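You operate a simulated robot arm through the tools that you are given. There is no shell and no other tool.

You are at the controls of a simulated robot arm. One attempt, no reset.

JOB
Brush the orange-banded disc in the tester's dock, then test it.
Fine: black brush, put back; blue arm down, green button, arm up; the disc stays. Set down upright: black brush.
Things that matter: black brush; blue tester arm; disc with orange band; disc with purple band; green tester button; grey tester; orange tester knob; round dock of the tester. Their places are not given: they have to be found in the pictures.

It is judged by the outcome, as a careful person would: the job done as asked, and still so three seconds after it is handed in. It fails if anything else is knocked over, pushed out of place, dropped, spilled or broken.

ROBOT AND FRAMES
A 7-joint arm with a three-finger gripper, fixed in place. Base frame: the origin is on the floor under the middle of its stand, x ahead of it, y to its left, z up. Units: mm, rad, N and s.
With the tool pointing down near the work surface it reaches from about 460 to 920 mm from the base axis. Its first joint turns from -2.897 to 2.897 rad. Payload 2.69 kg.
The tool frame sits at the grasp point between the pads (the TCP): z along the fingers, y along the line on which they close. The tips reach 29 mm beyond it. The gripper opens to 120 mm; its body begins 78 mm behind the TCP.
Orientation is that of the tool frame in the base frame, as a unit quaternion [x, y, z, w]. With the fingers straight down and closing along the base's y, the tool's x points along the base's -x, its y along +y and its z along -z.

CONTROLS
- The arm moves only by the tool play_rows. Its argument "commands" is a list of rows, each a list of 7 numbers: the gripper command, from -1 (fully open) to 1 (shut), values between in proportion, then the shift along the tool's x, y, z in mm, then the turn, a rotation vector about the tool's x, y, z in rad. In form: [[gripper, x, y, z, wx, wy, wz], ...]. A call has 1 to 20 rows; each row is the pose to reach, as a shift and turn from the pose commanded when the call began, along the tool's axes at that moment. Each row takes 0.2 s and may step no farther than 50 mm and 0.15 rad from the row before; otherwise, or with a gripper value out of range, the whole call is refused. Where a pose cannot be reached the arm comes as near as it can. A force on the tool above 90 N (or 10 N above the force at the start of the call, whichever is more), or a blocked arm, ends the call early, and 0.2 s more pass. The fingers move at their own pace (about 40 mm/s each) and stop on an object; they squeeze with about 35 N. The grip force told is the motor's: it shows also when the fingers shut on nothing. Time passes only in rows, and 0.2 s behind the last, so rows that repeat a pose let the fingers close. It gives the time, the measured TCP pose, the force on the tool (base axes), the opening and the grip force at its end, in the units of the frame above (readings bear some noise), with the torque about the TCP (base axes, N m) and any sound that the robot's microphone picked up.
- Cameras (640 x 400 px; columns grow to the right, rows downward): "scene" is fixed at [50, -647.1, 1625]; the picture's right is [0.35, -0.94, 0.00], its down [-0.68, -0.25, -0.69] and it looks along [0.65, 0.24, -0.72] (base axes); focal length 330 px, centre (320, 200). "wrist" rides on the gripper at [63, 0, -104] in the tool frame; the picture's right is [0.01, 1.00, 0.00], its down [-0.83, 0.00, -0.56] and it looks along [-0.56, 0.00, 0.83] (tool axes); focal length 275 px, centre (320, 200).
- capture(camera): a new picture of that camera. No time passes.
- lift_body(by): slides the trunk up (or, below 0, down) by that many mm; the arm rides with it, the base frame stays. It gives what a move gives, with no picture.
- measure_at(camera, pixels): for up to 12 pixels [column, row] of the newest picture of that camera ("zoom" is the newest enlarged one), the place [x, y, z] in the base frame of the surface seen there, good to about 2 mm. No time passes.
- close_up(camera, box): a new picture of the part [left, top, right, bottom] of that camera's present view, enlarged. No time passes.
- close_job(): hands the job in; it is judged then, once.

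Open the gripper and draw the arm clear of the work before you hand the job in, unless the task says otherwise.

The tools are called after "Call:" as name(argument=value, ...) on one line, values as JSON. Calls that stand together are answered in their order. play_rows: Moves the arm, as the interface text tells. Its arguments: {"type":"object","properties":{"commands":{"type":"array"}},"required":["commands"]} The other tools are called the same way: lift_body (by) moves the trunk up or down; capture (camera) takes a picture; measure_at (camera, pixels) gives the place of the surface under pixels of a picture; close_up (camera, box) takes an enlarged picture of a part of a camera's view; close_job () hands the job in.

At the start:

```text
time: 0.0
ee_pos: [430.7, -250.0, 1168.4]
tcp_rot: [0.0, 1.0, 0.0, -0.001]
contact_force: [0.1, -0.6, -0.1]
torque: [0.01, 0.03, 0.02]
width: 119.8
grip_force: 0.1
trunk travel left (down, up): [-588.0, 25.0]
```

scene: 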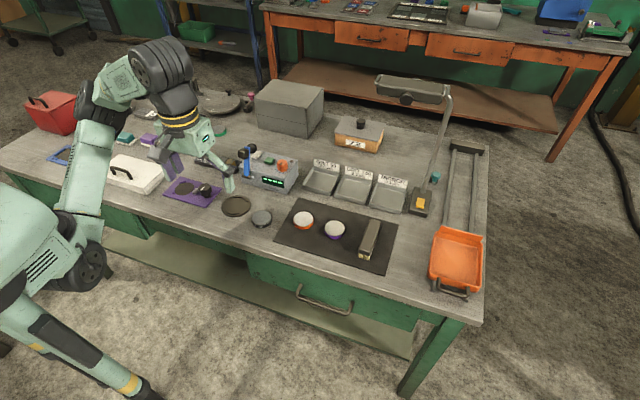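
wrist: 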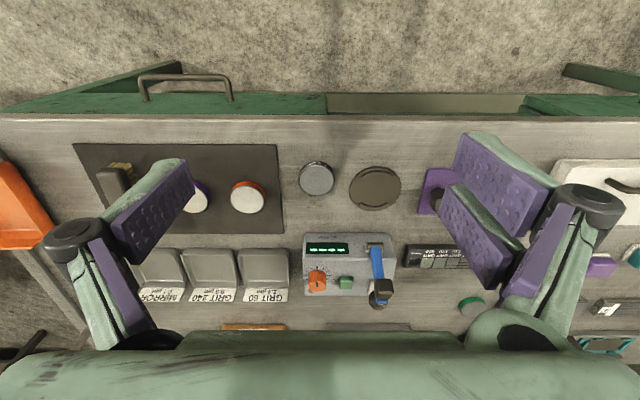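

The scene shows the tester near (275,175), two discs near (303,220) and (335,230), and a brush-like object at (370,240). I'll take close-ups to identify the parts.

Call:
close_up(camera="scene", box=[210, 130, 330, 205])

Call:
close_up(camera="scene", box=[260, 180, 420, 280])

Call:
close_up(camera="wrist", box=[280, 150, 440, 320])

Call:
close_up(camera="wrist", box=[60, 130, 300, 280])

```text
5.33 times, centred on (270, 168) of scene
```

zoom: 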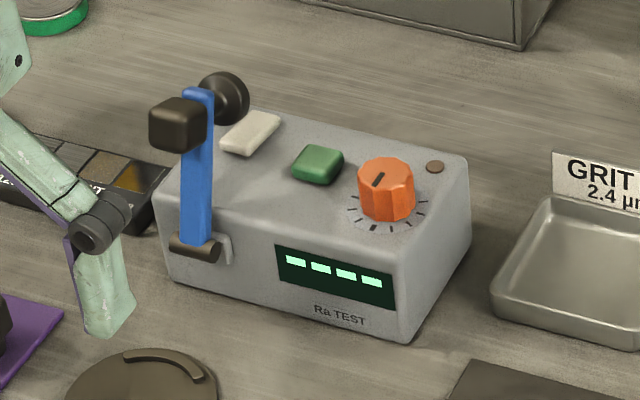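

```text
4.00 times, centred on (340, 230) of scene
```

zoom: 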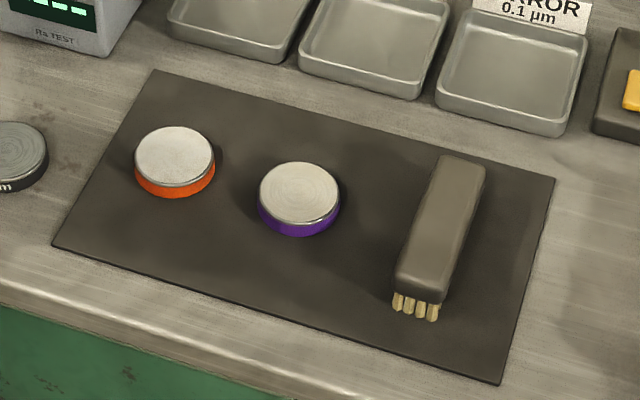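

```text
2.35 times, centred on (360, 235) of wrist
```

zoom: 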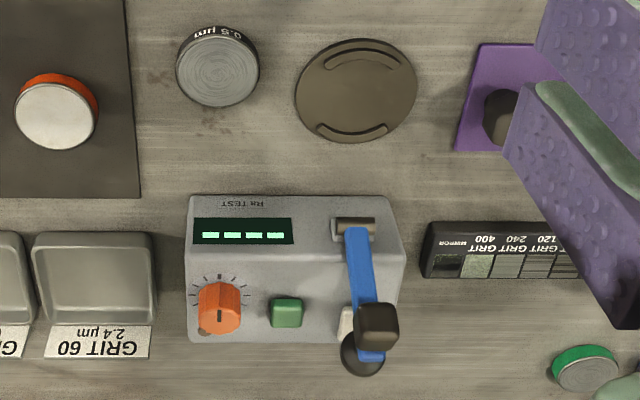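

```text
2.67 times, centred on (180, 205) of wrist
```

zoom: 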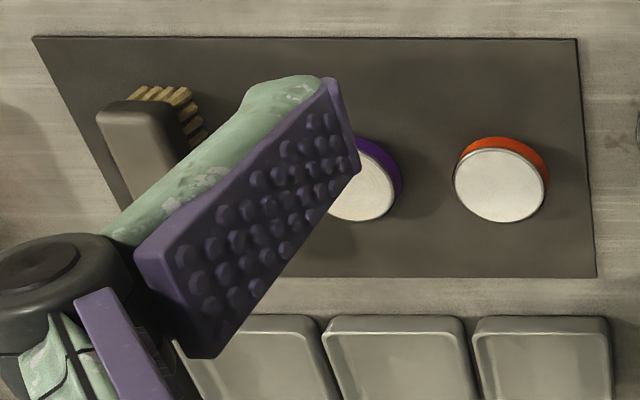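

The tester with blue arm, green button, orange knob is at scene (275,175); the dock looks to be the round plate at wrist (375,188). I'll measure the key points in the wrist picture and the scene.

Call:
measure_at(camera="wrist", pixels=[[248, 199], [316, 178], [375, 188], [375, 169], [375, 208], [352, 188], [399, 188], [345, 283], [318, 280], [384, 288], [376, 250], [379, 300]])

Call:
measure_at(camera="scene", pixels=[[303, 219], [335, 228], [374, 222], [365, 252], [371, 235], [236, 206], [261, 217], [270, 161], [282, 164], [244, 153], [252, 149], [247, 175]])

Call:
close_up(camera="scene", box=[200, 180, 290, 236])

Call:
close_up(camera="scene", box=[340, 205, 400, 275])

```text
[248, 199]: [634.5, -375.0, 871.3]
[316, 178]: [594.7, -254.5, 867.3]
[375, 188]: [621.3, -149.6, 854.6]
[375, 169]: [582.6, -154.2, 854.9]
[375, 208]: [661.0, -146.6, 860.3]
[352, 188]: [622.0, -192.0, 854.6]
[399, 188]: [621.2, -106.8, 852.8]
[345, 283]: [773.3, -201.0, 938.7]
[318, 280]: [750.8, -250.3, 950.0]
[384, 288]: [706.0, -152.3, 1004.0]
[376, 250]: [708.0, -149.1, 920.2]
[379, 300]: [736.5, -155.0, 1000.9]
```

```text
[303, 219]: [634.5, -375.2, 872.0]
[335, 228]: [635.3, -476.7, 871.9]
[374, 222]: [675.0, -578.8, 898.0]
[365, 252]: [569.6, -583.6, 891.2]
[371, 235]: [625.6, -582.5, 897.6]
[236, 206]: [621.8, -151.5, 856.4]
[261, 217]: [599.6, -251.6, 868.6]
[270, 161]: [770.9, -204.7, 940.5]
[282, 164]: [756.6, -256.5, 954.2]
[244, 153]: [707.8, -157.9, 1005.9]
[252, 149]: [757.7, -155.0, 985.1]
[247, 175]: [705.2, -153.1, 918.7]
```

```text
7.11 times, centred on (245, 208) of scene
```

zoom: 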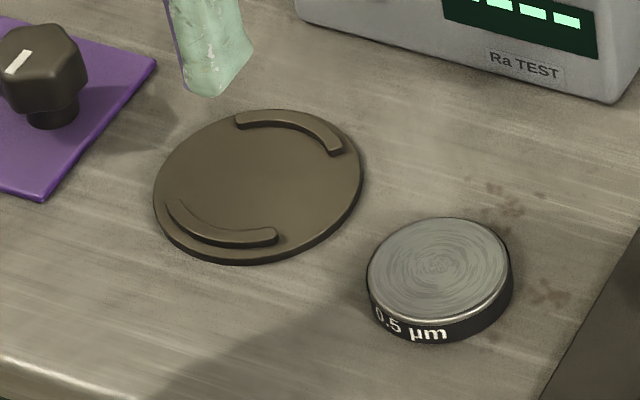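

```text
5.71 times, centred on (370, 240) of scene
```

zoom: 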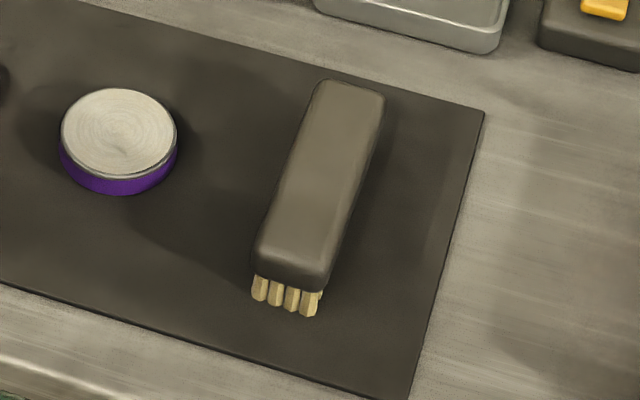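

Dock plate is at about (621,-150,855), the orange disc at (634,-375,872), brush along x at (625,-582,898). I'll look more closely at the gripper fingers and the tester before moving.

Call:
close_up(camera="wrist", box=[0, 100, 640, 400])

Call:
close_up(camera="scene", box=[225, 135, 305, 195])

Call:
close_up(camera="scene", box=[70, 30, 250, 200])

```text
1.00 times, centred on (320, 250) of wrist (not enlarged: the box is as wide or as high as the picture)
```

zoom: 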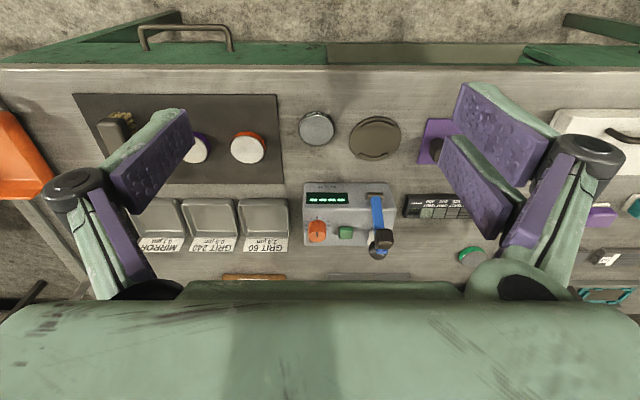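

```text
6.67 times, centred on (265, 165) of scene
```

zoom: 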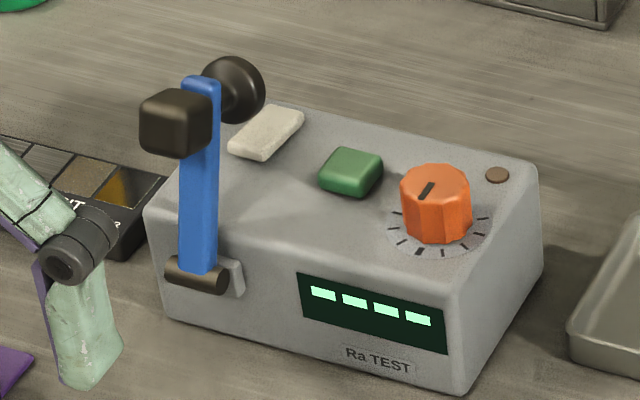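

```text
2.35 times, centred on (160, 115) of scene
```

zoom: 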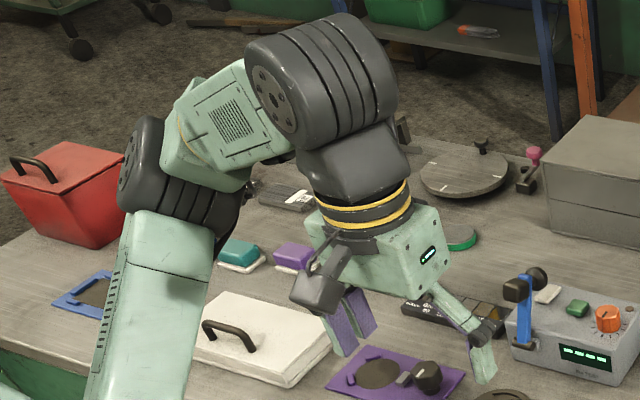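

The gripper has one finger on the tool's -y side and two on the +y side. I'll measure the finger geometry from the wrist picture (pad corners around (190,165), (120,225), (470,150), (510,260)).

Call:
capture(camera="wrist")

Call:
measure_at(camera="wrist", pixels=[[186, 166], [190, 188], [118, 226], [142, 256], [165, 168], [80, 230], [462, 150], [476, 140], [545, 195], [447, 195], [500, 280], [520, 245]])

Call:
measure_at(camera="wrist", pixels=[[320, 345], [100, 365], [540, 365], [320, 390], [30, 370], [610, 370], [520, 160], [505, 215], [600, 200], [120, 290], [560, 280], [150, 200]])

```text
taken
```

wrist: 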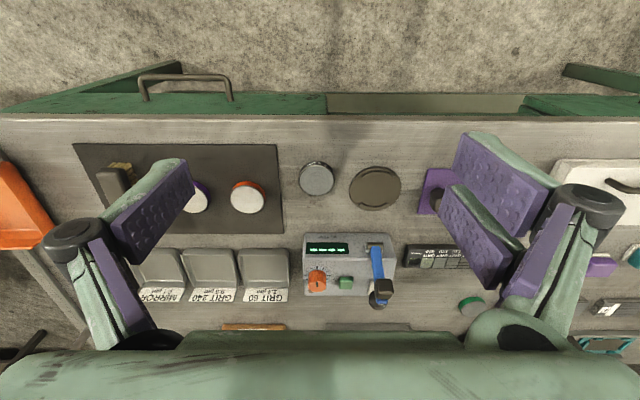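

```text
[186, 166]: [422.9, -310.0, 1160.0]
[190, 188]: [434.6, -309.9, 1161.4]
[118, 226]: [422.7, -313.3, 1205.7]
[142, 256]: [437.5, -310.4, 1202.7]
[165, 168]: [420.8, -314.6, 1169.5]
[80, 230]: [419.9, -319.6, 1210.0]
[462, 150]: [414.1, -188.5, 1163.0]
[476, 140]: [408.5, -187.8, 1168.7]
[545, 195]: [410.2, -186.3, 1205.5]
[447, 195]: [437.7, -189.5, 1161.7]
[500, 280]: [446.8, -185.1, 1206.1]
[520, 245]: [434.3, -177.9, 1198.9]
```

```text
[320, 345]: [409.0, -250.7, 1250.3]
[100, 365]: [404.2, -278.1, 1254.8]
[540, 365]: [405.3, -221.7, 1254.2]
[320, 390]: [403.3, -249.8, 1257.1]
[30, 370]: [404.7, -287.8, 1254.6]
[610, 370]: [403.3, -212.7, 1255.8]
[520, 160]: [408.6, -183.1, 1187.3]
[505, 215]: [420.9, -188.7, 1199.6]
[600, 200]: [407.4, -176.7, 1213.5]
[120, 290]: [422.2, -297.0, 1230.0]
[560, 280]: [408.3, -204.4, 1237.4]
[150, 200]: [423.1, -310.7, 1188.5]
```

Fingers: pads are about 18 mm wide, the single one at tool -y, pair at +y; tips now about 10 mm beyond TCP at full opening. I'll move toward the tester, staying high, for a closer look at it.

Call:
play_rows(commands=[[-1, -14, 20, 22, 0, 0, 0], [-1, -28, 40, 44, 0, 0, 0], [-1, -42, 60, 66, 0, 0, 0], [-1, -56, 80, 88, 0, 0, 0], [-1, -70, 100, 108, 0, 0, 0], [-1, -70, 100, 108, 0, 0, 0]])

Call:
capture(camera="wrist")

Call:
capture(camera="scene")

```text
time: 1.4
ee_pos: [499.8, -151.3, 1057.9]
tcp_rot: [0.0, 1.0, 0.0, -0.001]
contact_force: [-0.2, 0.0, 0.6]
torque: [0.0, 0.01, 0.0]
width: 119.9
grip_force: 0.1
trunk travel left (down, up): [-588.0, 25.0]
```

```text
taken
```

wrist: 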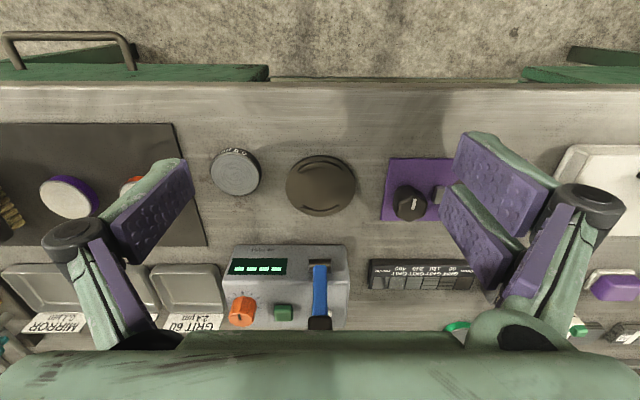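

```text
taken
```

scene: 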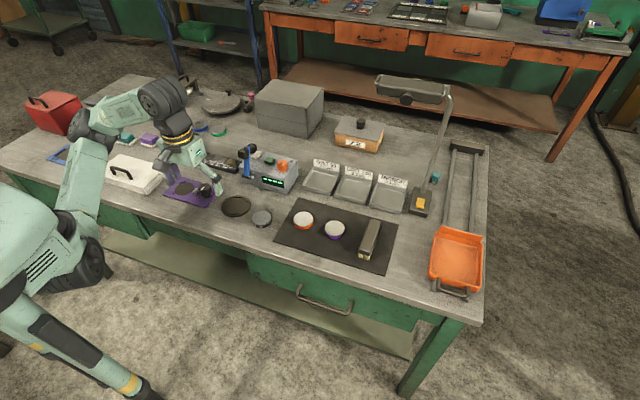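

The tester's arm hinge is at wrist (318,268) and the dock at (320,185), directly in front of it. I'll zoom in and measure.

Call:
measure_at(camera="wrist", pixels=[[320, 185], [320, 159], [320, 211], [288, 185], [353, 185], [320, 164], [320, 207], [318, 268], [318, 255], [320, 290], [318, 322], [284, 312]])

Call:
close_up(camera="wrist", box=[220, 140, 380, 340])

Call:
close_up(camera="scene", box=[225, 135, 305, 195])

Call:
measure_at(camera="zoom", pixels=[[165, 115], [190, 135], [205, 120], [200, 85], [215, 85], [235, 90], [260, 85], [200, 180], [205, 240], [195, 275], [350, 170], [345, 190]])

```text
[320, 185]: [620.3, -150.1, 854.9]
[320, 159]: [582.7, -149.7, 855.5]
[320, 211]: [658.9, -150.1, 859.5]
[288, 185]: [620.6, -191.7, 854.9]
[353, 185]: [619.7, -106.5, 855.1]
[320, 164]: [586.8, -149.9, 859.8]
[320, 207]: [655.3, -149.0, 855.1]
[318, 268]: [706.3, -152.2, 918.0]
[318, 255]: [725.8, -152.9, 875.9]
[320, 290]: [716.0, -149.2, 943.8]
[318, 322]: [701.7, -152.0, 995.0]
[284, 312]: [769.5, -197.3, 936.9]
```

```text
2.00 times, centred on (300, 240) of wrist
```

zoom: 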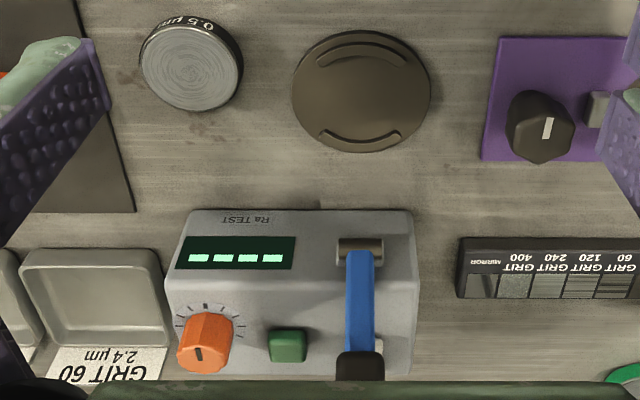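

```text
6.67 times, centred on (265, 165) of scene
```

zoom: 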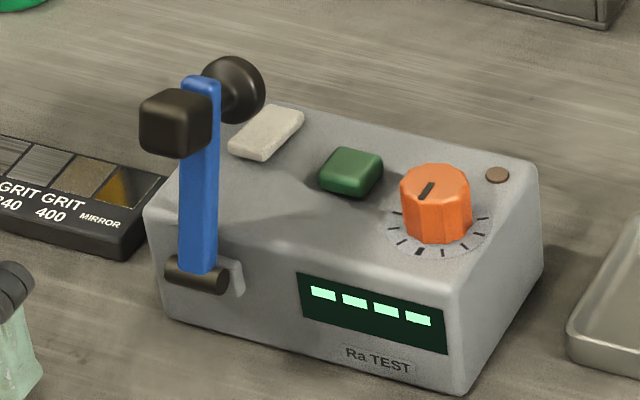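

```text
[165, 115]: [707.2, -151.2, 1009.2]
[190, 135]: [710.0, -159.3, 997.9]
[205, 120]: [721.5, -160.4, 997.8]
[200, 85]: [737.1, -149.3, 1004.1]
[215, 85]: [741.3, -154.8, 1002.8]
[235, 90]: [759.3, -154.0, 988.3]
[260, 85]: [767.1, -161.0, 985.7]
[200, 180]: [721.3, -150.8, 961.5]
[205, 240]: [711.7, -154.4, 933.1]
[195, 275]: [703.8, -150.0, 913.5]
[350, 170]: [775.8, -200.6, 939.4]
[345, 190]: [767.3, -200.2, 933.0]
```

The arm is hinged at about (708,-151,913), leaning back ~20°, with a probe block facing the dock and a round knob behind it. I'll check the gripper body size from the scene picture to judge clearance to the tester arm.

Call:
close_up(camera="scene", box=[130, 80, 250, 210])

```text
3.08 times, centred on (190, 145) of scene
```

zoom: 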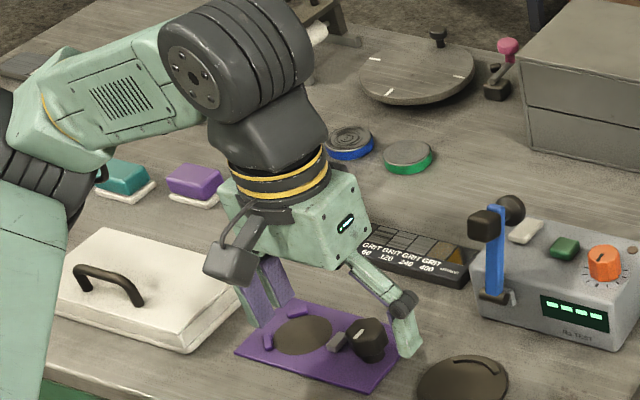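

I'll measure the gripper body corners in this zoom to know its extent.

Call:
measure_at(camera="zoom", pixels=[[362, 185], [366, 215], [330, 265], [285, 250], [240, 195], [320, 215], [345, 225], [225, 260], [260, 165], [310, 165], [262, 120], [235, 90]])

Call:
measure_at(camera="zoom", pixels=[[400, 300], [405, 345], [410, 350], [480, 45], [515, 390], [505, 300], [520, 210], [485, 225], [565, 250], [605, 250], [545, 225], [530, 330]])

```text
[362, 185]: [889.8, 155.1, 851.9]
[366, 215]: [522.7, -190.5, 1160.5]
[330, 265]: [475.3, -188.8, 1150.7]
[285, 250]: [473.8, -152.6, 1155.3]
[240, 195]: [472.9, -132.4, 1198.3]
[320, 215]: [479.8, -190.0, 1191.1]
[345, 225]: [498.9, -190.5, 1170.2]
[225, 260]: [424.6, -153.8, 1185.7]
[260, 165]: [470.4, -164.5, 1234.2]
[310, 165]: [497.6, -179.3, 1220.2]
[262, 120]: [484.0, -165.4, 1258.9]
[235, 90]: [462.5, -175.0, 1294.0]
```

```text
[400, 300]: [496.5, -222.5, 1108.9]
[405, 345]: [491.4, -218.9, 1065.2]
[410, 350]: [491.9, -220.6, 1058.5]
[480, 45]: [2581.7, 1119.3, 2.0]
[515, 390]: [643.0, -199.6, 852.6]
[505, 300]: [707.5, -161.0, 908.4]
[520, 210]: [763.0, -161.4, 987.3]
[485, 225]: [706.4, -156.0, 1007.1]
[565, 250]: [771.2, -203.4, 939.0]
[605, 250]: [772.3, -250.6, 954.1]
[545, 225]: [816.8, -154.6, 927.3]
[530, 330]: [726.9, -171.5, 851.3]
```

Body is only ±27 mm in x and ±40 in y, so clearance to the tester arm is good. Now I move above the orange disc (634,-375), fingers partly closed to about 84 mm.

Call:
play_rows(commands=[[-0.4, -14, -32, 8, 0, 0, 0], [-0.4, -28, -64, 16, 0, 0, 0], [-0.4, -42, -96, 24, 0, 0, 0], [-0.4, -57, -128, 33, 0, 0, 0], [-0.4, -71, -160, 41, 0, 0, 0], [-0.4, -85, -192, 50, 0, 0, 0], [-0.4, -100, -224, 58, 0, 0, 0], [-0.4, -100, -224, 58, 0, 0, 0]])

Call:
capture(camera="wrist")

Call:
close_up(camera="wrist", box=[240, 80, 400, 200])

```text
time: 3.2
ee_pos: [600.0, -373.2, 998.4]
tcp_rot: [-0.002, 1.0, 0.0, -0.001]
contact_force: [0.3, -0.4, 0.0]
torque: [0.04, 0.02, 0.03]
width: 84.0
grip_force: 0.1
trunk travel left (down, up): [-588.0, 25.0]
```

```text
taken
```

wrist: 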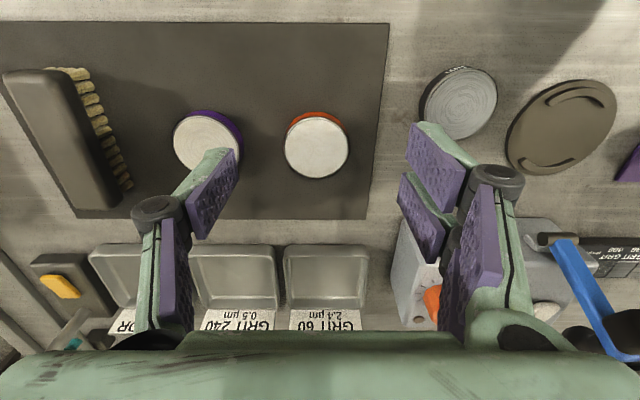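

```text
3.33 times, centred on (320, 140) of wrist
```

zoom: 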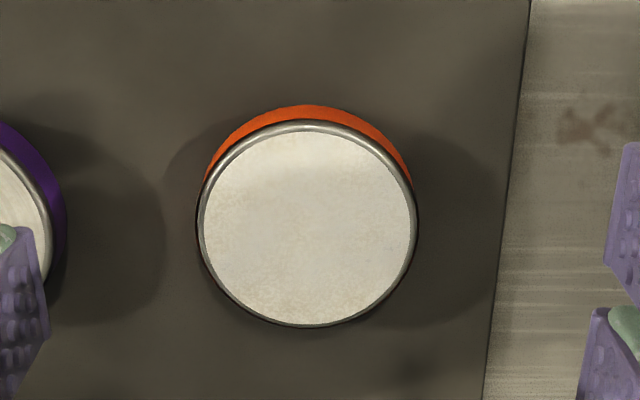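

The orange disc's top appears in the zoom at centre (308,223), edges (200,225), (416,225), (308,122), (308,325). I'll measure these and the finger tips.

Call:
measure_at(camera="zoom", pixels=[[308, 223], [204, 225], [412, 225], [308, 125], [308, 321], [308, 60], [480, 225], [560, 225], [308, 112], [300, 370]])

Call:
measure_at(camera="wrist", pixels=[[235, 152], [236, 170], [205, 232], [222, 155], [195, 170], [415, 128], [412, 150], [402, 180], [440, 255], [440, 140], [470, 160], [153, 210]])

```text
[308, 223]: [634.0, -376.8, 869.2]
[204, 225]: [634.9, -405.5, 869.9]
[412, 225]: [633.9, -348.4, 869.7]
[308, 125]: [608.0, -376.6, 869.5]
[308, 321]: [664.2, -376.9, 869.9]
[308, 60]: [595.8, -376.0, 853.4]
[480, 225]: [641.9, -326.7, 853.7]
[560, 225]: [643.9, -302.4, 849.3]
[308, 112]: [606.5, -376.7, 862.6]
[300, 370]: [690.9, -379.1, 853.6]
```

```text
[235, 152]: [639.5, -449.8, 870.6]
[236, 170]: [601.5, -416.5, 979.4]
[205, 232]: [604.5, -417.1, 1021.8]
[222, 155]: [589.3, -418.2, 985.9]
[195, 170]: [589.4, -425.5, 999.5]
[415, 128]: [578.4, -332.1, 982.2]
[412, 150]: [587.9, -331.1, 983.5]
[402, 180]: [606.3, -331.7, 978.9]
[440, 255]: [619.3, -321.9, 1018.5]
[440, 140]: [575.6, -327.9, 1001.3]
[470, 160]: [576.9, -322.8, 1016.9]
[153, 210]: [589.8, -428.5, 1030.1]
```

Disc centre is (635.5,-377), radius ~30, top 870, mat 853.5; dock arcs rise to ~860, so I'll grip high on the disc with tips ~8 mm above its base. First I align above it at z≈930.

Call:
play_rows(commands=[[-0.4, -18, -2, 20, 0, 0, 0], [-0.4, -35.5, -3.8, 40, 0, 0, 0], [-0.4, -35.5, -3.8, 55, 0, 0, 0], [-0.4, -35.5, -3.8, 68, 0, 0, 0], [-0.4, -35.5, -3.8, 68, 0, 0, 0]])

Call:
capture(camera="wrist")

Call:
close_up(camera="scene", box=[260, 150, 380, 250])

```text
time: 4.4
ee_pos: [636.2, -378.1, 932.7]
tcp_rot: [0.0, 1.0, 0.001, -0.002]
contact_force: [0.4, 1.1, 0.1]
torque: [0.01, 0.03, 0.01]
width: 84.0
grip_force: 0.3
trunk travel left (down, up): [-588.0, 25.0]
```

```text
taken
```

wrist: 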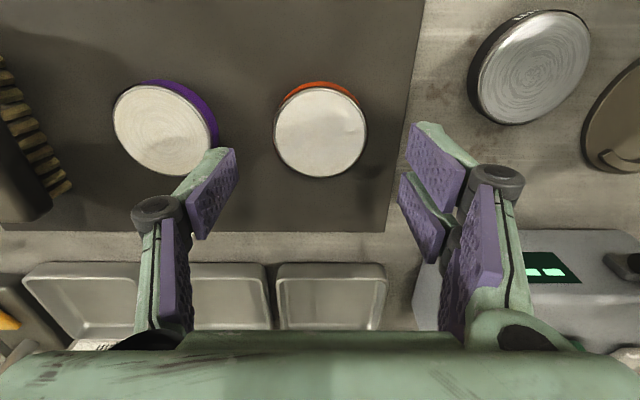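

```text
4.00 times, centred on (320, 200) of scene
```

zoom: 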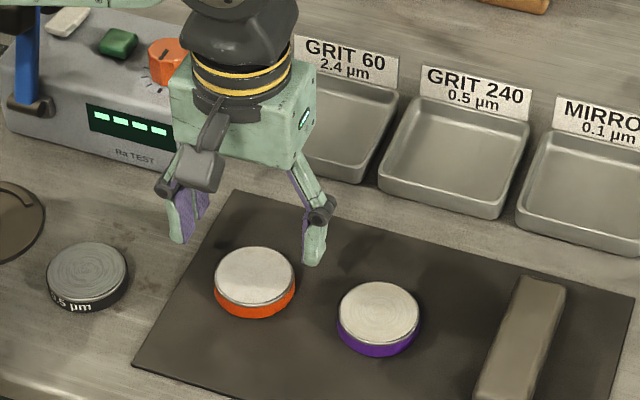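

The fingers are level around the disc at wrist (320,132). I'll verify its centre from here before lowering.

Call:
measure_at(camera="wrist", pixels=[[320, 132], [277, 132], [364, 132], [320, 90], [320, 175], [400, 200], [230, 155], [203, 235], [441, 255], [403, 180], [214, 130], [116, 130]])

```text
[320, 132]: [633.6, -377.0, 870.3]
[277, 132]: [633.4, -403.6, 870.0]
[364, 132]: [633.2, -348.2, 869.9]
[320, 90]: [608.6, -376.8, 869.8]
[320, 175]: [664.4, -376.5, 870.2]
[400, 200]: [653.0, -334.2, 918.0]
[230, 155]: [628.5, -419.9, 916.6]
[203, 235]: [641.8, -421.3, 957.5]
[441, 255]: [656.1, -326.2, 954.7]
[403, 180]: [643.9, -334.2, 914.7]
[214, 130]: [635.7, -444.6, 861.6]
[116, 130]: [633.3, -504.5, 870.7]
```

Disc centre confirmed at (636,-376.5). Lowering to TCP z≈887 with the fingers still open.

Call:
play_rows(commands=[[-0.4, 0, 1.3, 12, 0, 0, 0], [-0.4, 0, 1.3, 24, 0, 0, 0], [-0.4, 0, 1.3, 35, 0, 0, 0], [-0.4, 0, 1.3, 45.5, 0, 0, 0], [-0.4, 0, 1.3, 45.5, 0, 0, 0]])

Call:
capture(camera="wrist")

Call:
close_up(camera="scene", box=[270, 170, 370, 250])

```text
time: 5.6
ee_pos: [636.0, -376.9, 889.1]
tcp_rot: [-0.001, 1.0, 0.0, -0.001]
contact_force: [-0.1, 1.1, -0.3]
torque: [-0.01, -0.01, -0.02]
width: 83.9
grip_force: 0.1
trunk travel left (down, up): [-588.0, 25.0]
```

```text
taken
```

wrist: 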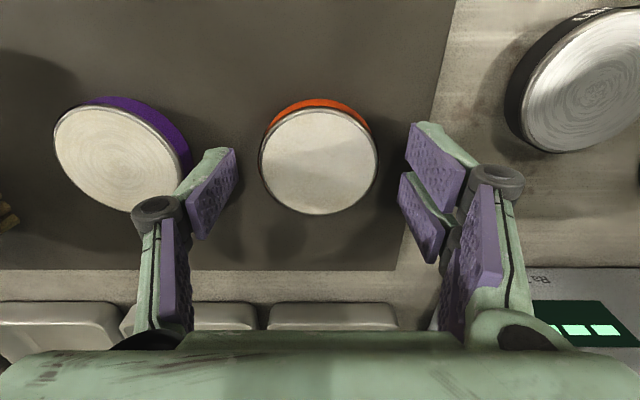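

```text
5.00 times, centred on (320, 210) of scene
```

zoom: 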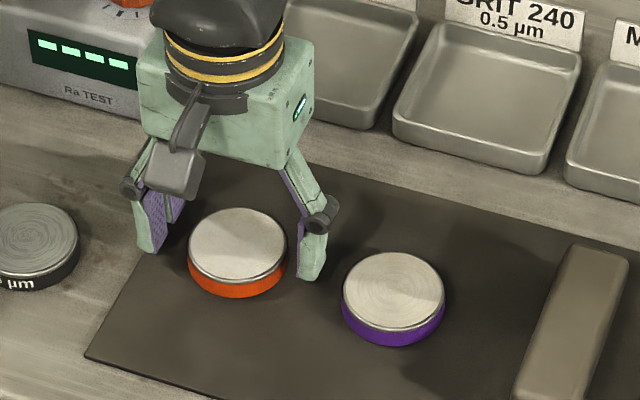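

The fingers stand either side of the orange disc with room to the purple one. I'll check tip heights in the zoom around (315,275) and (148,248).

Call:
measure_at(camera="zoom", pixels=[[312, 274], [318, 270], [308, 265], [150, 245], [145, 240], [310, 278], [240, 245], [240, 288], [270, 330]])

```text
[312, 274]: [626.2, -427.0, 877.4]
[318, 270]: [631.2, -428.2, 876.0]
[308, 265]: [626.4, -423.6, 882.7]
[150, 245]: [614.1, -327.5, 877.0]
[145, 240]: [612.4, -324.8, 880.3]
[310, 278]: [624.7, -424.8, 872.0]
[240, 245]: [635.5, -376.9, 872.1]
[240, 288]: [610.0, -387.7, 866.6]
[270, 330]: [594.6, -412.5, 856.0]
```

Tips sit ~17-18 mm beyond TCP (z≈871) and will drop ~5 mm as they close; I lower 5 mm more and close on the disc.

Call:
play_rows(commands=[[-0.4, 0, 0, 5, 0, 0, 0], [-0.3, 0, 0, 5, 0, 0, 0], [-0.15, 0, 0, 5, 0, 0, 0], [0, 0, 0, 5, 0, 0, 0], [0.2, 0, 0, 5, 0, 0, 0], [0.5, 0, 0, 5, 0, 0, 0], [1, 0, 0, 5, 0, 0, 0], [1, 0, 0, 5, 0, 0, 0], [1, 0, 0, 5, 0, 0, 0]])

Call:
capture(camera="wrist")

Call:
close_up(camera="scene", box=[270, 170, 370, 250])

```text
time: 7.6
ee_pos: [636.6, -376.6, 883.4]
tcp_rot: [0.0, 1.0, 0.0, -0.001]
contact_force: [0.2, -4.7, 2.0]
torque: [-0.24, 0.04, -0.03]
width: 58.6
grip_force: 35.1
trunk travel left (down, up): [-588.0, 25.0]
```

```text
taken
```

wrist: 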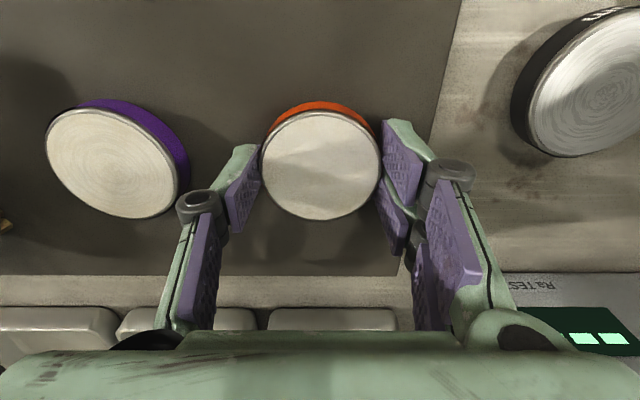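

```text
5.00 times, centred on (320, 210) of scene
```

zoom: 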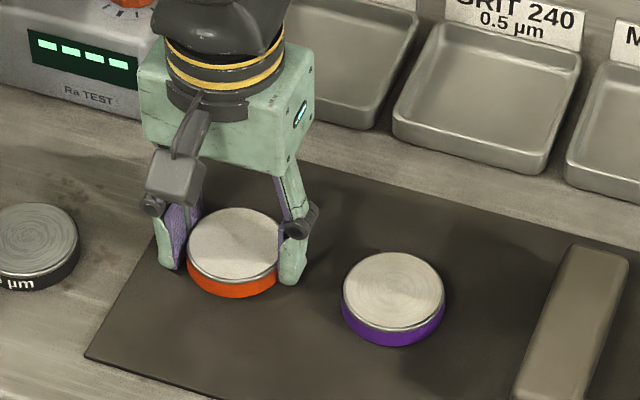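

Grip is at 58.6 mm with 35 N on the disc. Now I lift gently and check that it holds.

Call:
play_rows(commands=[[1, 0, 0, -4, 0, 0, 0], [1, 0, 0, -10, 0, 0, 0], [1, 0, 0, -20, 0, 0, 0], [1, 0, 0, -35, 0, 0, 0], [1, 0, 0, -50, 0, 0, 0], [1, 0, 0, -65, 0, 0, 0], [1, 0, 0, -65, 0, 0, 0]])

Call:
capture(camera="wrist")

Call:
close_up(camera="scene", box=[260, 140, 380, 240])

```text
time: 9.2
ee_pos: [633.3, -376.5, 947.9]
tcp_rot: [0.0, 1.0, 0.001, -0.002]
contact_force: [0.3, 0.1, -4.1]
torque: [0.03, 0.03, -0.01]
width: 58.3
grip_force: 35.4
trunk travel left (down, up): [-588.0, 25.0]
```

```text
taken
```

wrist: 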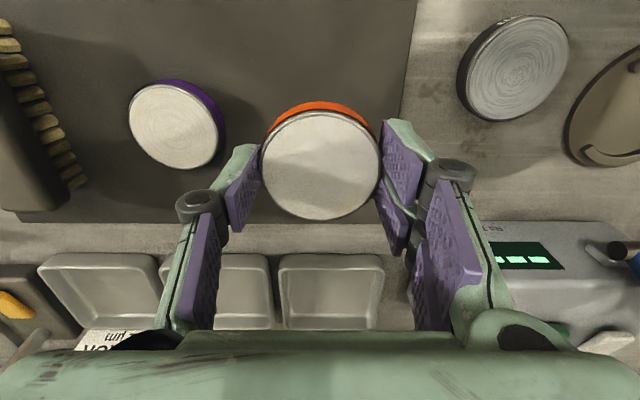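

```text
4.00 times, centred on (320, 190) of scene
```

zoom: 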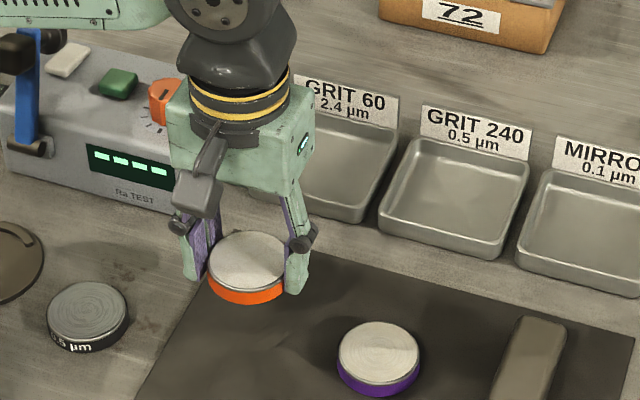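

The disc is held level. I'll measure its position relative to the TCP (edges near (265,165), (377,165), (320,114), (320,217)).

Call:
measure_at(camera="wrist", pixels=[[320, 165], [268, 165], [374, 165], [320, 115], [320, 215], [320, 140], [320, 190], [320, 106], [290, 165], [350, 165]])

```text
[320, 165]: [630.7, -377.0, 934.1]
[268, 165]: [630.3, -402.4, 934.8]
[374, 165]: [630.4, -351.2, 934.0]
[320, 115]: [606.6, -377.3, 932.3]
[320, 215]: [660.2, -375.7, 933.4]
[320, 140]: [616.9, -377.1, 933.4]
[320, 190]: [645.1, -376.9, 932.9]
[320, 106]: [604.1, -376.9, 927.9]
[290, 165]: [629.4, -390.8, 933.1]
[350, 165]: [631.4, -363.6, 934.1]
```

Disc is centred on the TCP, its base ~30.5 mm below. I carry it at z≈985 to near the dock, offset in +x so that the dock is visible ahead of the disc in the wrist view.

Call:
play_rows(commands=[[1, 0, 10, -18, 0, 0, 0], [1, -2, 35, -30, 0, 0, 0], [1, -4, 65, -37, 0, 0, 0], [1, -6, 95, -37, 0, 0, 0], [1, -8, 125, -37, 0, 0, 0], [1, -10, 155, -37, 0, 0, 0], [1, -11, 185, -37, 0, 0, 0], [1, -12, 210, -37, 0, 0, 0], [1, -12, 226.5, -37, 0, 0, 0], [1, -12, 226.5, -37, 0, 0, 0]])

Call:
capture(camera="wrist")

Call:
close_up(camera="wrist", box=[240, 20, 400, 120])

Call:
close_up(camera="scene", box=[200, 120, 320, 220])

```text
time: 11.4
ee_pos: [650.5, -148.4, 986.9]
tcp_rot: [0.0, 1.0, 0.0, -0.001]
contact_force: [-0.2, 0.1, -3.7]
torque: [0.02, -0.02, 0.01]
width: 58.5
grip_force: 34.8
trunk travel left (down, up): [-588.0, 25.0]
```

```text
taken
```

wrist: 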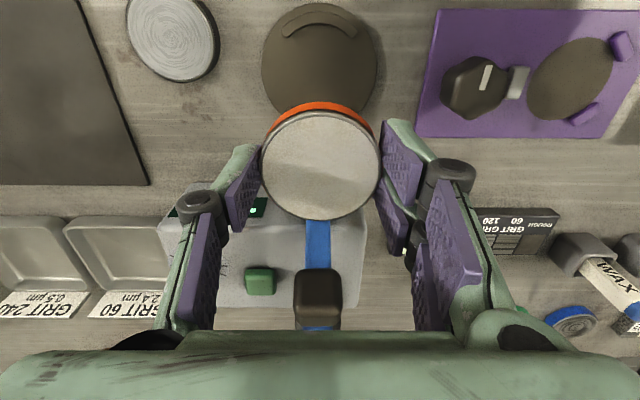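

```text
4.00 times, centred on (320, 70) of wrist
```

zoom: 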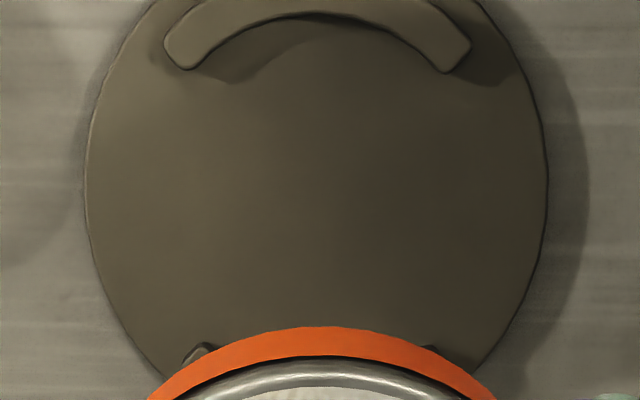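

```text
4.00 times, centred on (260, 170) of scene
```

zoom: 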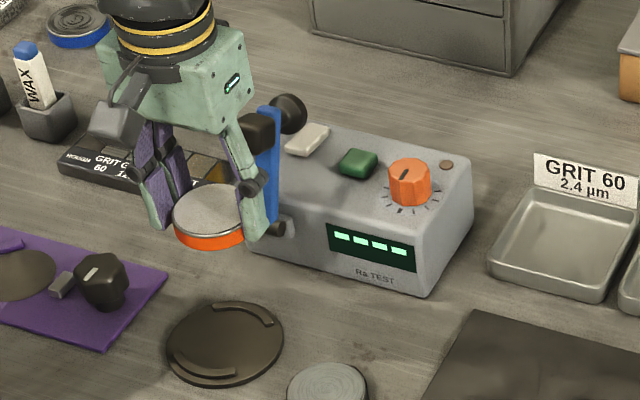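

The dock's arcs are visible: upper arc in wrist at about row 20-35. I'll measure the arc and rim edges in both pictures to fix the dock centre.

Call:
measure_at(camera="wrist", pixels=[[320, 70], [262, 70], [377, 70], [320, 25], [320, 18], [320, 8], [288, 36], [353, 36], [289, 107], [264, 58], [375, 58], [320, 28]])

Call:
close_up(camera="scene", box=[235, 190, 277, 222])

Call:
close_up(camera="scene", box=[236, 190, 276, 220])

```text
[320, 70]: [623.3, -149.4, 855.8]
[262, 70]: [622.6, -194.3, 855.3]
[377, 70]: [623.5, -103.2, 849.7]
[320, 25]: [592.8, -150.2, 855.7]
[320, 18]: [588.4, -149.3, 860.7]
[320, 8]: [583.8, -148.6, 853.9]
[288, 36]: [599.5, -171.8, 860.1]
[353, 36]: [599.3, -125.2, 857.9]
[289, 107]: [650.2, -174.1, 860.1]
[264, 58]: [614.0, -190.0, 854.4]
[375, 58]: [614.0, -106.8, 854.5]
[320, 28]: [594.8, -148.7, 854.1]
```

```text
12.50 times, centred on (256, 206) of scene
```

zoom: 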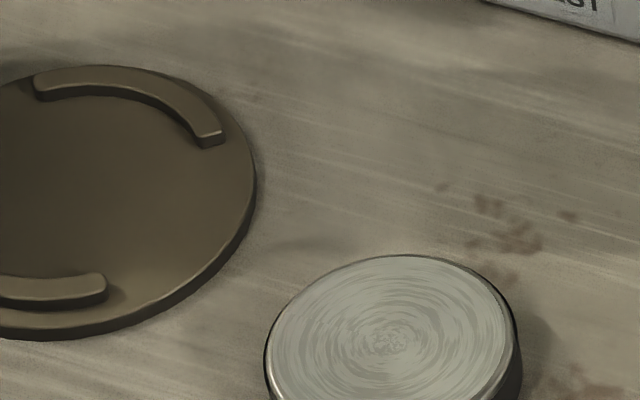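

```text
13.33 times, centred on (256, 205) of scene
```

zoom: 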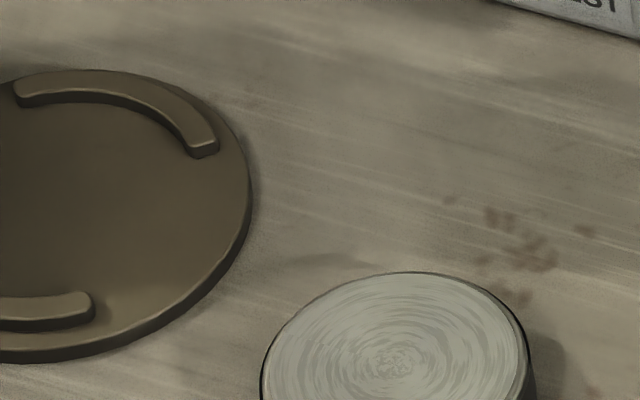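

I mis-framed that; the dock sits around scene (236,206). Framing it properly.

Call:
close_up(camera="scene", box=[216, 193, 256, 218])

```text
16.00 times, centred on (236, 206) of scene
```

zoom: 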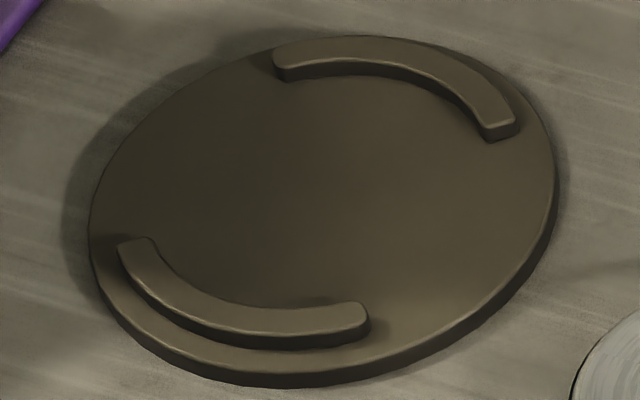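

I'll measure the arc end points and inner edges in this zoom.

Call:
measure_at(camera="zoom", pixels=[[290, 60], [496, 120], [140, 255], [346, 318], [400, 55], [230, 310], [320, 200], [395, 90], [235, 285], [92, 215], [556, 190], [318, 190]])

```text
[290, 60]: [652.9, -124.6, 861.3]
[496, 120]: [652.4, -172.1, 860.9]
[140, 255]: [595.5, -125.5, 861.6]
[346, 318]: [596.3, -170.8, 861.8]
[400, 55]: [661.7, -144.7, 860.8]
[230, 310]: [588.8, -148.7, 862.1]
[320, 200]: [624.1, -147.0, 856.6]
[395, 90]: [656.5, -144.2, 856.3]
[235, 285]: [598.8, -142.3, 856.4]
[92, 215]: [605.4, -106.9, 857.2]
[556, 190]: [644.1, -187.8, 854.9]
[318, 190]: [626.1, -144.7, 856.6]
```

Dock centre comes out at (624.3,-148.4), inner radius ~32 against the disc's ~30, so centring matters. I move over it and lower to z≈905 for a check.

Call:
play_rows(commands=[[1, 13, 0, 0, 0, 0, 0], [1, 26.2, 0, 0, 0, 0, 0], [1, 26.2, 0, 20, 0, 0, 0], [1, 26.2, 0, 40, 0, 0, 0], [1, 26.2, 0, 58, 0, 0, 0], [1, 26.2, 0, 72, 0, 0, 0], [1, 26.2, 0, 80, 0, 0, 0], [1, 26.2, 0, 80, 0, 0, 0], [1, 26.2, 0, 80, 0, 0, 0]])

Call:
capture(camera="wrist")

Call:
close_up(camera="scene", box=[206, 173, 270, 223])

```text
time: 13.4
ee_pos: [622.1, -148.9, 905.1]
tcp_rot: [0.0, 1.0, 0.0, -0.002]
contact_force: [0.8, 0.4, -3.2]
torque: [0.02, -0.03, 0.03]
width: 58.5
grip_force: 35.2
trunk travel left (down, up): [-588.0, 25.0]
```

```text
taken
```

wrist: 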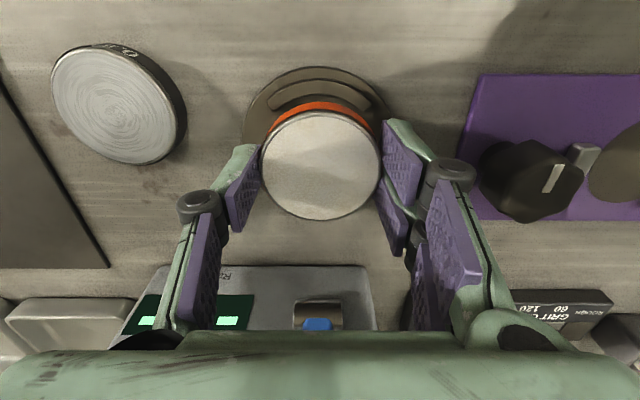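

```text
8.00 times, centred on (238, 198) of scene
```

zoom: 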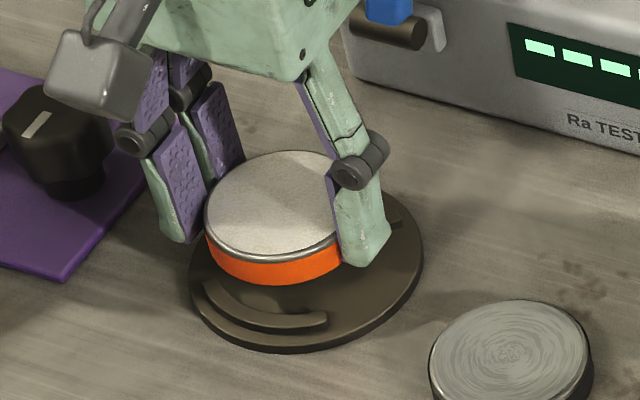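

Now I measure disc and dock in this view to compare their centres directly.

Call:
measure_at(camera="wrist", pixels=[[320, 165], [266, 165], [375, 165], [320, 115], [320, 216], [318, 92], [318, 79], [318, 71], [252, 104], [380, 98], [249, 110], [300, 98]])

Call:
measure_at(camera="zoom", pixels=[[215, 290], [315, 320], [230, 320], [192, 270], [420, 235], [270, 200], [213, 215], [270, 258], [290, 152], [260, 310], [255, 245], [400, 220]])

```text
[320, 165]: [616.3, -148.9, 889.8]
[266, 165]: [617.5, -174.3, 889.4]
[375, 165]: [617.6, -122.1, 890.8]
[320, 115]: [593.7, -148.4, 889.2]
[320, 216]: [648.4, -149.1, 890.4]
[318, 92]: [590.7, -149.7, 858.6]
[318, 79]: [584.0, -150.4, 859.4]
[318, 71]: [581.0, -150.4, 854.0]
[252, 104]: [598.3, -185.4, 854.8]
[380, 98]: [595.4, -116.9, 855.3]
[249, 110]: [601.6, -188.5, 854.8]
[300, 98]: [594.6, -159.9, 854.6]
```

```text
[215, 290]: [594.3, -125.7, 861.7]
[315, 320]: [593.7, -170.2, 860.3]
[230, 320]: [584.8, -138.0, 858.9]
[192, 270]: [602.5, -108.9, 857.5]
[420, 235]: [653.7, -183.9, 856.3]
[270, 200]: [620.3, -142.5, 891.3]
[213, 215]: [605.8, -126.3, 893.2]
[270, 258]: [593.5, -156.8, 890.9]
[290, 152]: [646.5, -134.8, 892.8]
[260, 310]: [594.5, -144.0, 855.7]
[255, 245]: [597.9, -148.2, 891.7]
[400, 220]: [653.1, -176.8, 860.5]
```

Disc centre is at about (621.2,-148.2), dock at (624.3,-148.4): I shift +3 mm in x and lower slowly toward the plate.

Call:
play_rows(commands=[[1, -3, -0.2, 0, 0, 0, 0], [1, -3, -0.2, 5, 0, 0, 0], [1, -3, -0.2, 10, 0, 0, 0], [1, -3, -0.2, 13, 0, 0, 0], [1, -3, -0.2, 13, 0, 0, 0]])

Call:
close_up(camera="scene", box=[206, 173, 270, 223])

Call:
capture(camera="wrist")

```text
time: 14.6
ee_pos: [622.7, -149.3, 891.7]
tcp_rot: [0.0, 1.0, 0.0, 0.0]
contact_force: [-0.3, -0.3, -3.2]
torque: [-0.03, 0.03, 0.02]
width: 58.6
grip_force: 34.4
trunk travel left (down, up): [-588.0, 25.0]
```

```text
8.00 times, centred on (238, 198) of scene
```

zoom: 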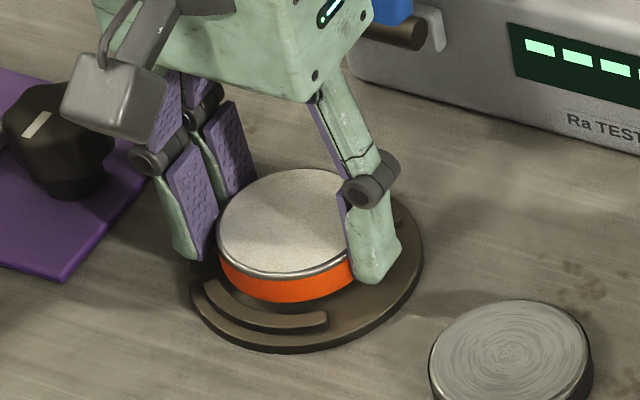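

```text
taken
```

wrist: 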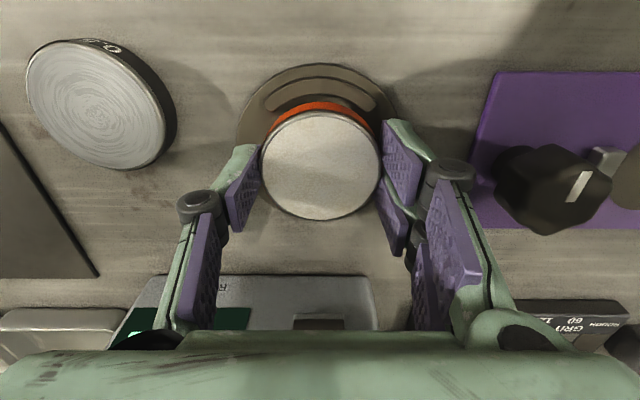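

The disc hovers about 5 mm above the plate. I'll re-measure its edges against the near arc before the last millimetres.

Call:
measure_at(camera="wrist", pixels=[[320, 165], [266, 165], [375, 165], [320, 115], [320, 216], [318, 90], [318, 76], [318, 95], [318, 68], [318, 83], [240, 115], [392, 112]])

Call:
measure_at(camera="zoom", pixels=[[210, 290], [322, 322], [205, 293], [260, 322], [250, 300], [400, 215], [410, 235], [290, 260], [330, 170], [222, 225], [225, 275], [395, 210]])

```text
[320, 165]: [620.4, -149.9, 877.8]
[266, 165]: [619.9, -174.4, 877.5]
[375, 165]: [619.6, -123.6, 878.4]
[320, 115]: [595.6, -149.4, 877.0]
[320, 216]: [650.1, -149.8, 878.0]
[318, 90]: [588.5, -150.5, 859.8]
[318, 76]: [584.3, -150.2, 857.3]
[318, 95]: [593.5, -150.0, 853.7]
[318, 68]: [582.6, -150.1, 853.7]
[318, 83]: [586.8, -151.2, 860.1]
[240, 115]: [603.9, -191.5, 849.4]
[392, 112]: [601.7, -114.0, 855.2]
```

```text
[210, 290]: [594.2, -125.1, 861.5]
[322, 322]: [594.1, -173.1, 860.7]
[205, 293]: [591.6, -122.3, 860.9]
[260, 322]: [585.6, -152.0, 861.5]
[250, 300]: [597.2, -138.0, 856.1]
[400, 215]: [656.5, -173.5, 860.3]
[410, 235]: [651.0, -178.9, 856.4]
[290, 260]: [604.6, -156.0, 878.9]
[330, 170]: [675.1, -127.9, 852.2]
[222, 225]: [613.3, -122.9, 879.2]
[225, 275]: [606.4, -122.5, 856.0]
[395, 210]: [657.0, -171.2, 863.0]
```

Centres agree within ~1 mm. I nudge +1 mm in x and lower the last ~6 mm in small steps.

Call:
play_rows(commands=[[1, -1, 0.4, 1, 0, 0, 0], [1, -1, 0.4, 2, 0, 0, 0], [1, -1, 0.4, 3, 0, 0, 0], [1, -1, 0.4, 4, 0, 0, 0], [1, -1, 0.4, 5, 0, 0, 0], [1, -1, 0.4, 5.5, 0, 0, 0]])

Call:
close_up(camera="scene", box=[206, 173, 270, 223])

Call:
capture(camera="wrist")

```text
time: 16.0
ee_pos: [623.6, -149.8, 886.1]
tcp_rot: [0.0, 1.0, 0.0, 0.0]
contact_force: [0.1, -0.3, -4.0]
torque: [-0.01, 0.02, 0.02]
width: 58.7
grip_force: 34.8
trunk travel left (down, up): [-588.0, 25.0]
```

```text
8.00 times, centred on (238, 198) of scene
```

zoom: 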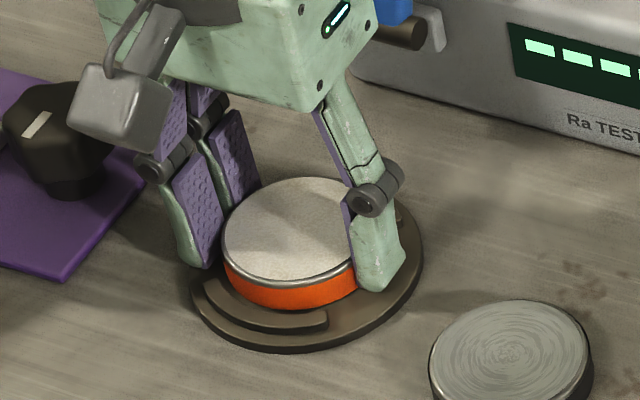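

```text
taken
```

wrist: 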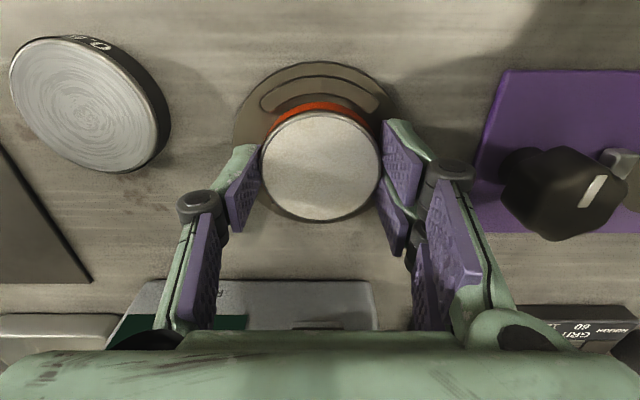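

Force is still just the disc's weight (-4 N), so it isn't seated. I continue down in half-millimetre steps.

Call:
play_rows(commands=[[1, 0, 0, 0.5, 0, 0, 0], [1, 0, 0, 1, 0, 0, 0], [1, 0, 0, 1.5, 0, 0, 0]])

```text
time: 16.8
ee_pos: [624.6, -150.0, 885.4]
tcp_rot: [0.0, 1.0, 0.0, 0.0]
contact_force: [-0.1, -0.2, -3.2]
torque: [0.0, -0.01, -0.01]
width: 58.9
grip_force: 34.7
trunk travel left (down, up): [-588.0, 25.0]
```

Call:
play_rows(commands=[[1, 0, 0, 0.5, 0, 0, 0], [1, 0, 0, 1, 0, 0, 0]])

Call:
capture(camera="wrist")

Call:
close_up(camera="scene", box=[206, 173, 270, 223])

```text
time: 17.4
ee_pos: [624.9, -148.5, 885.5]
tcp_rot: [0.0, 1.0, 0.0, 0.0]
contact_force: [-0.5, 0.3, 8.9]
torque: [-0.1, 0.35, -0.07]
width: 58.6
grip_force: 34.8
trunk travel left (down, up): [-588.0, 25.0]
```

```text
taken
```

wrist: 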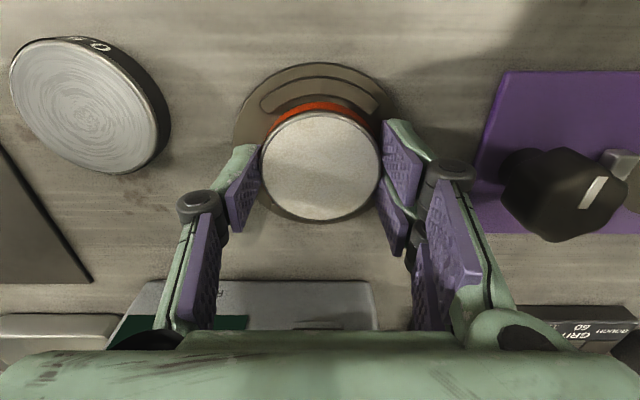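

```text
8.00 times, centred on (238, 198) of scene
```

zoom: 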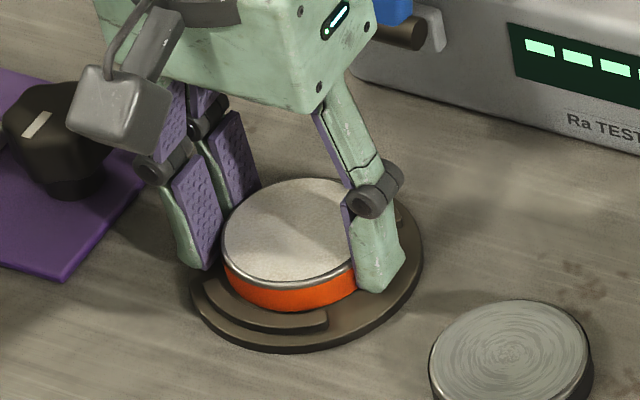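

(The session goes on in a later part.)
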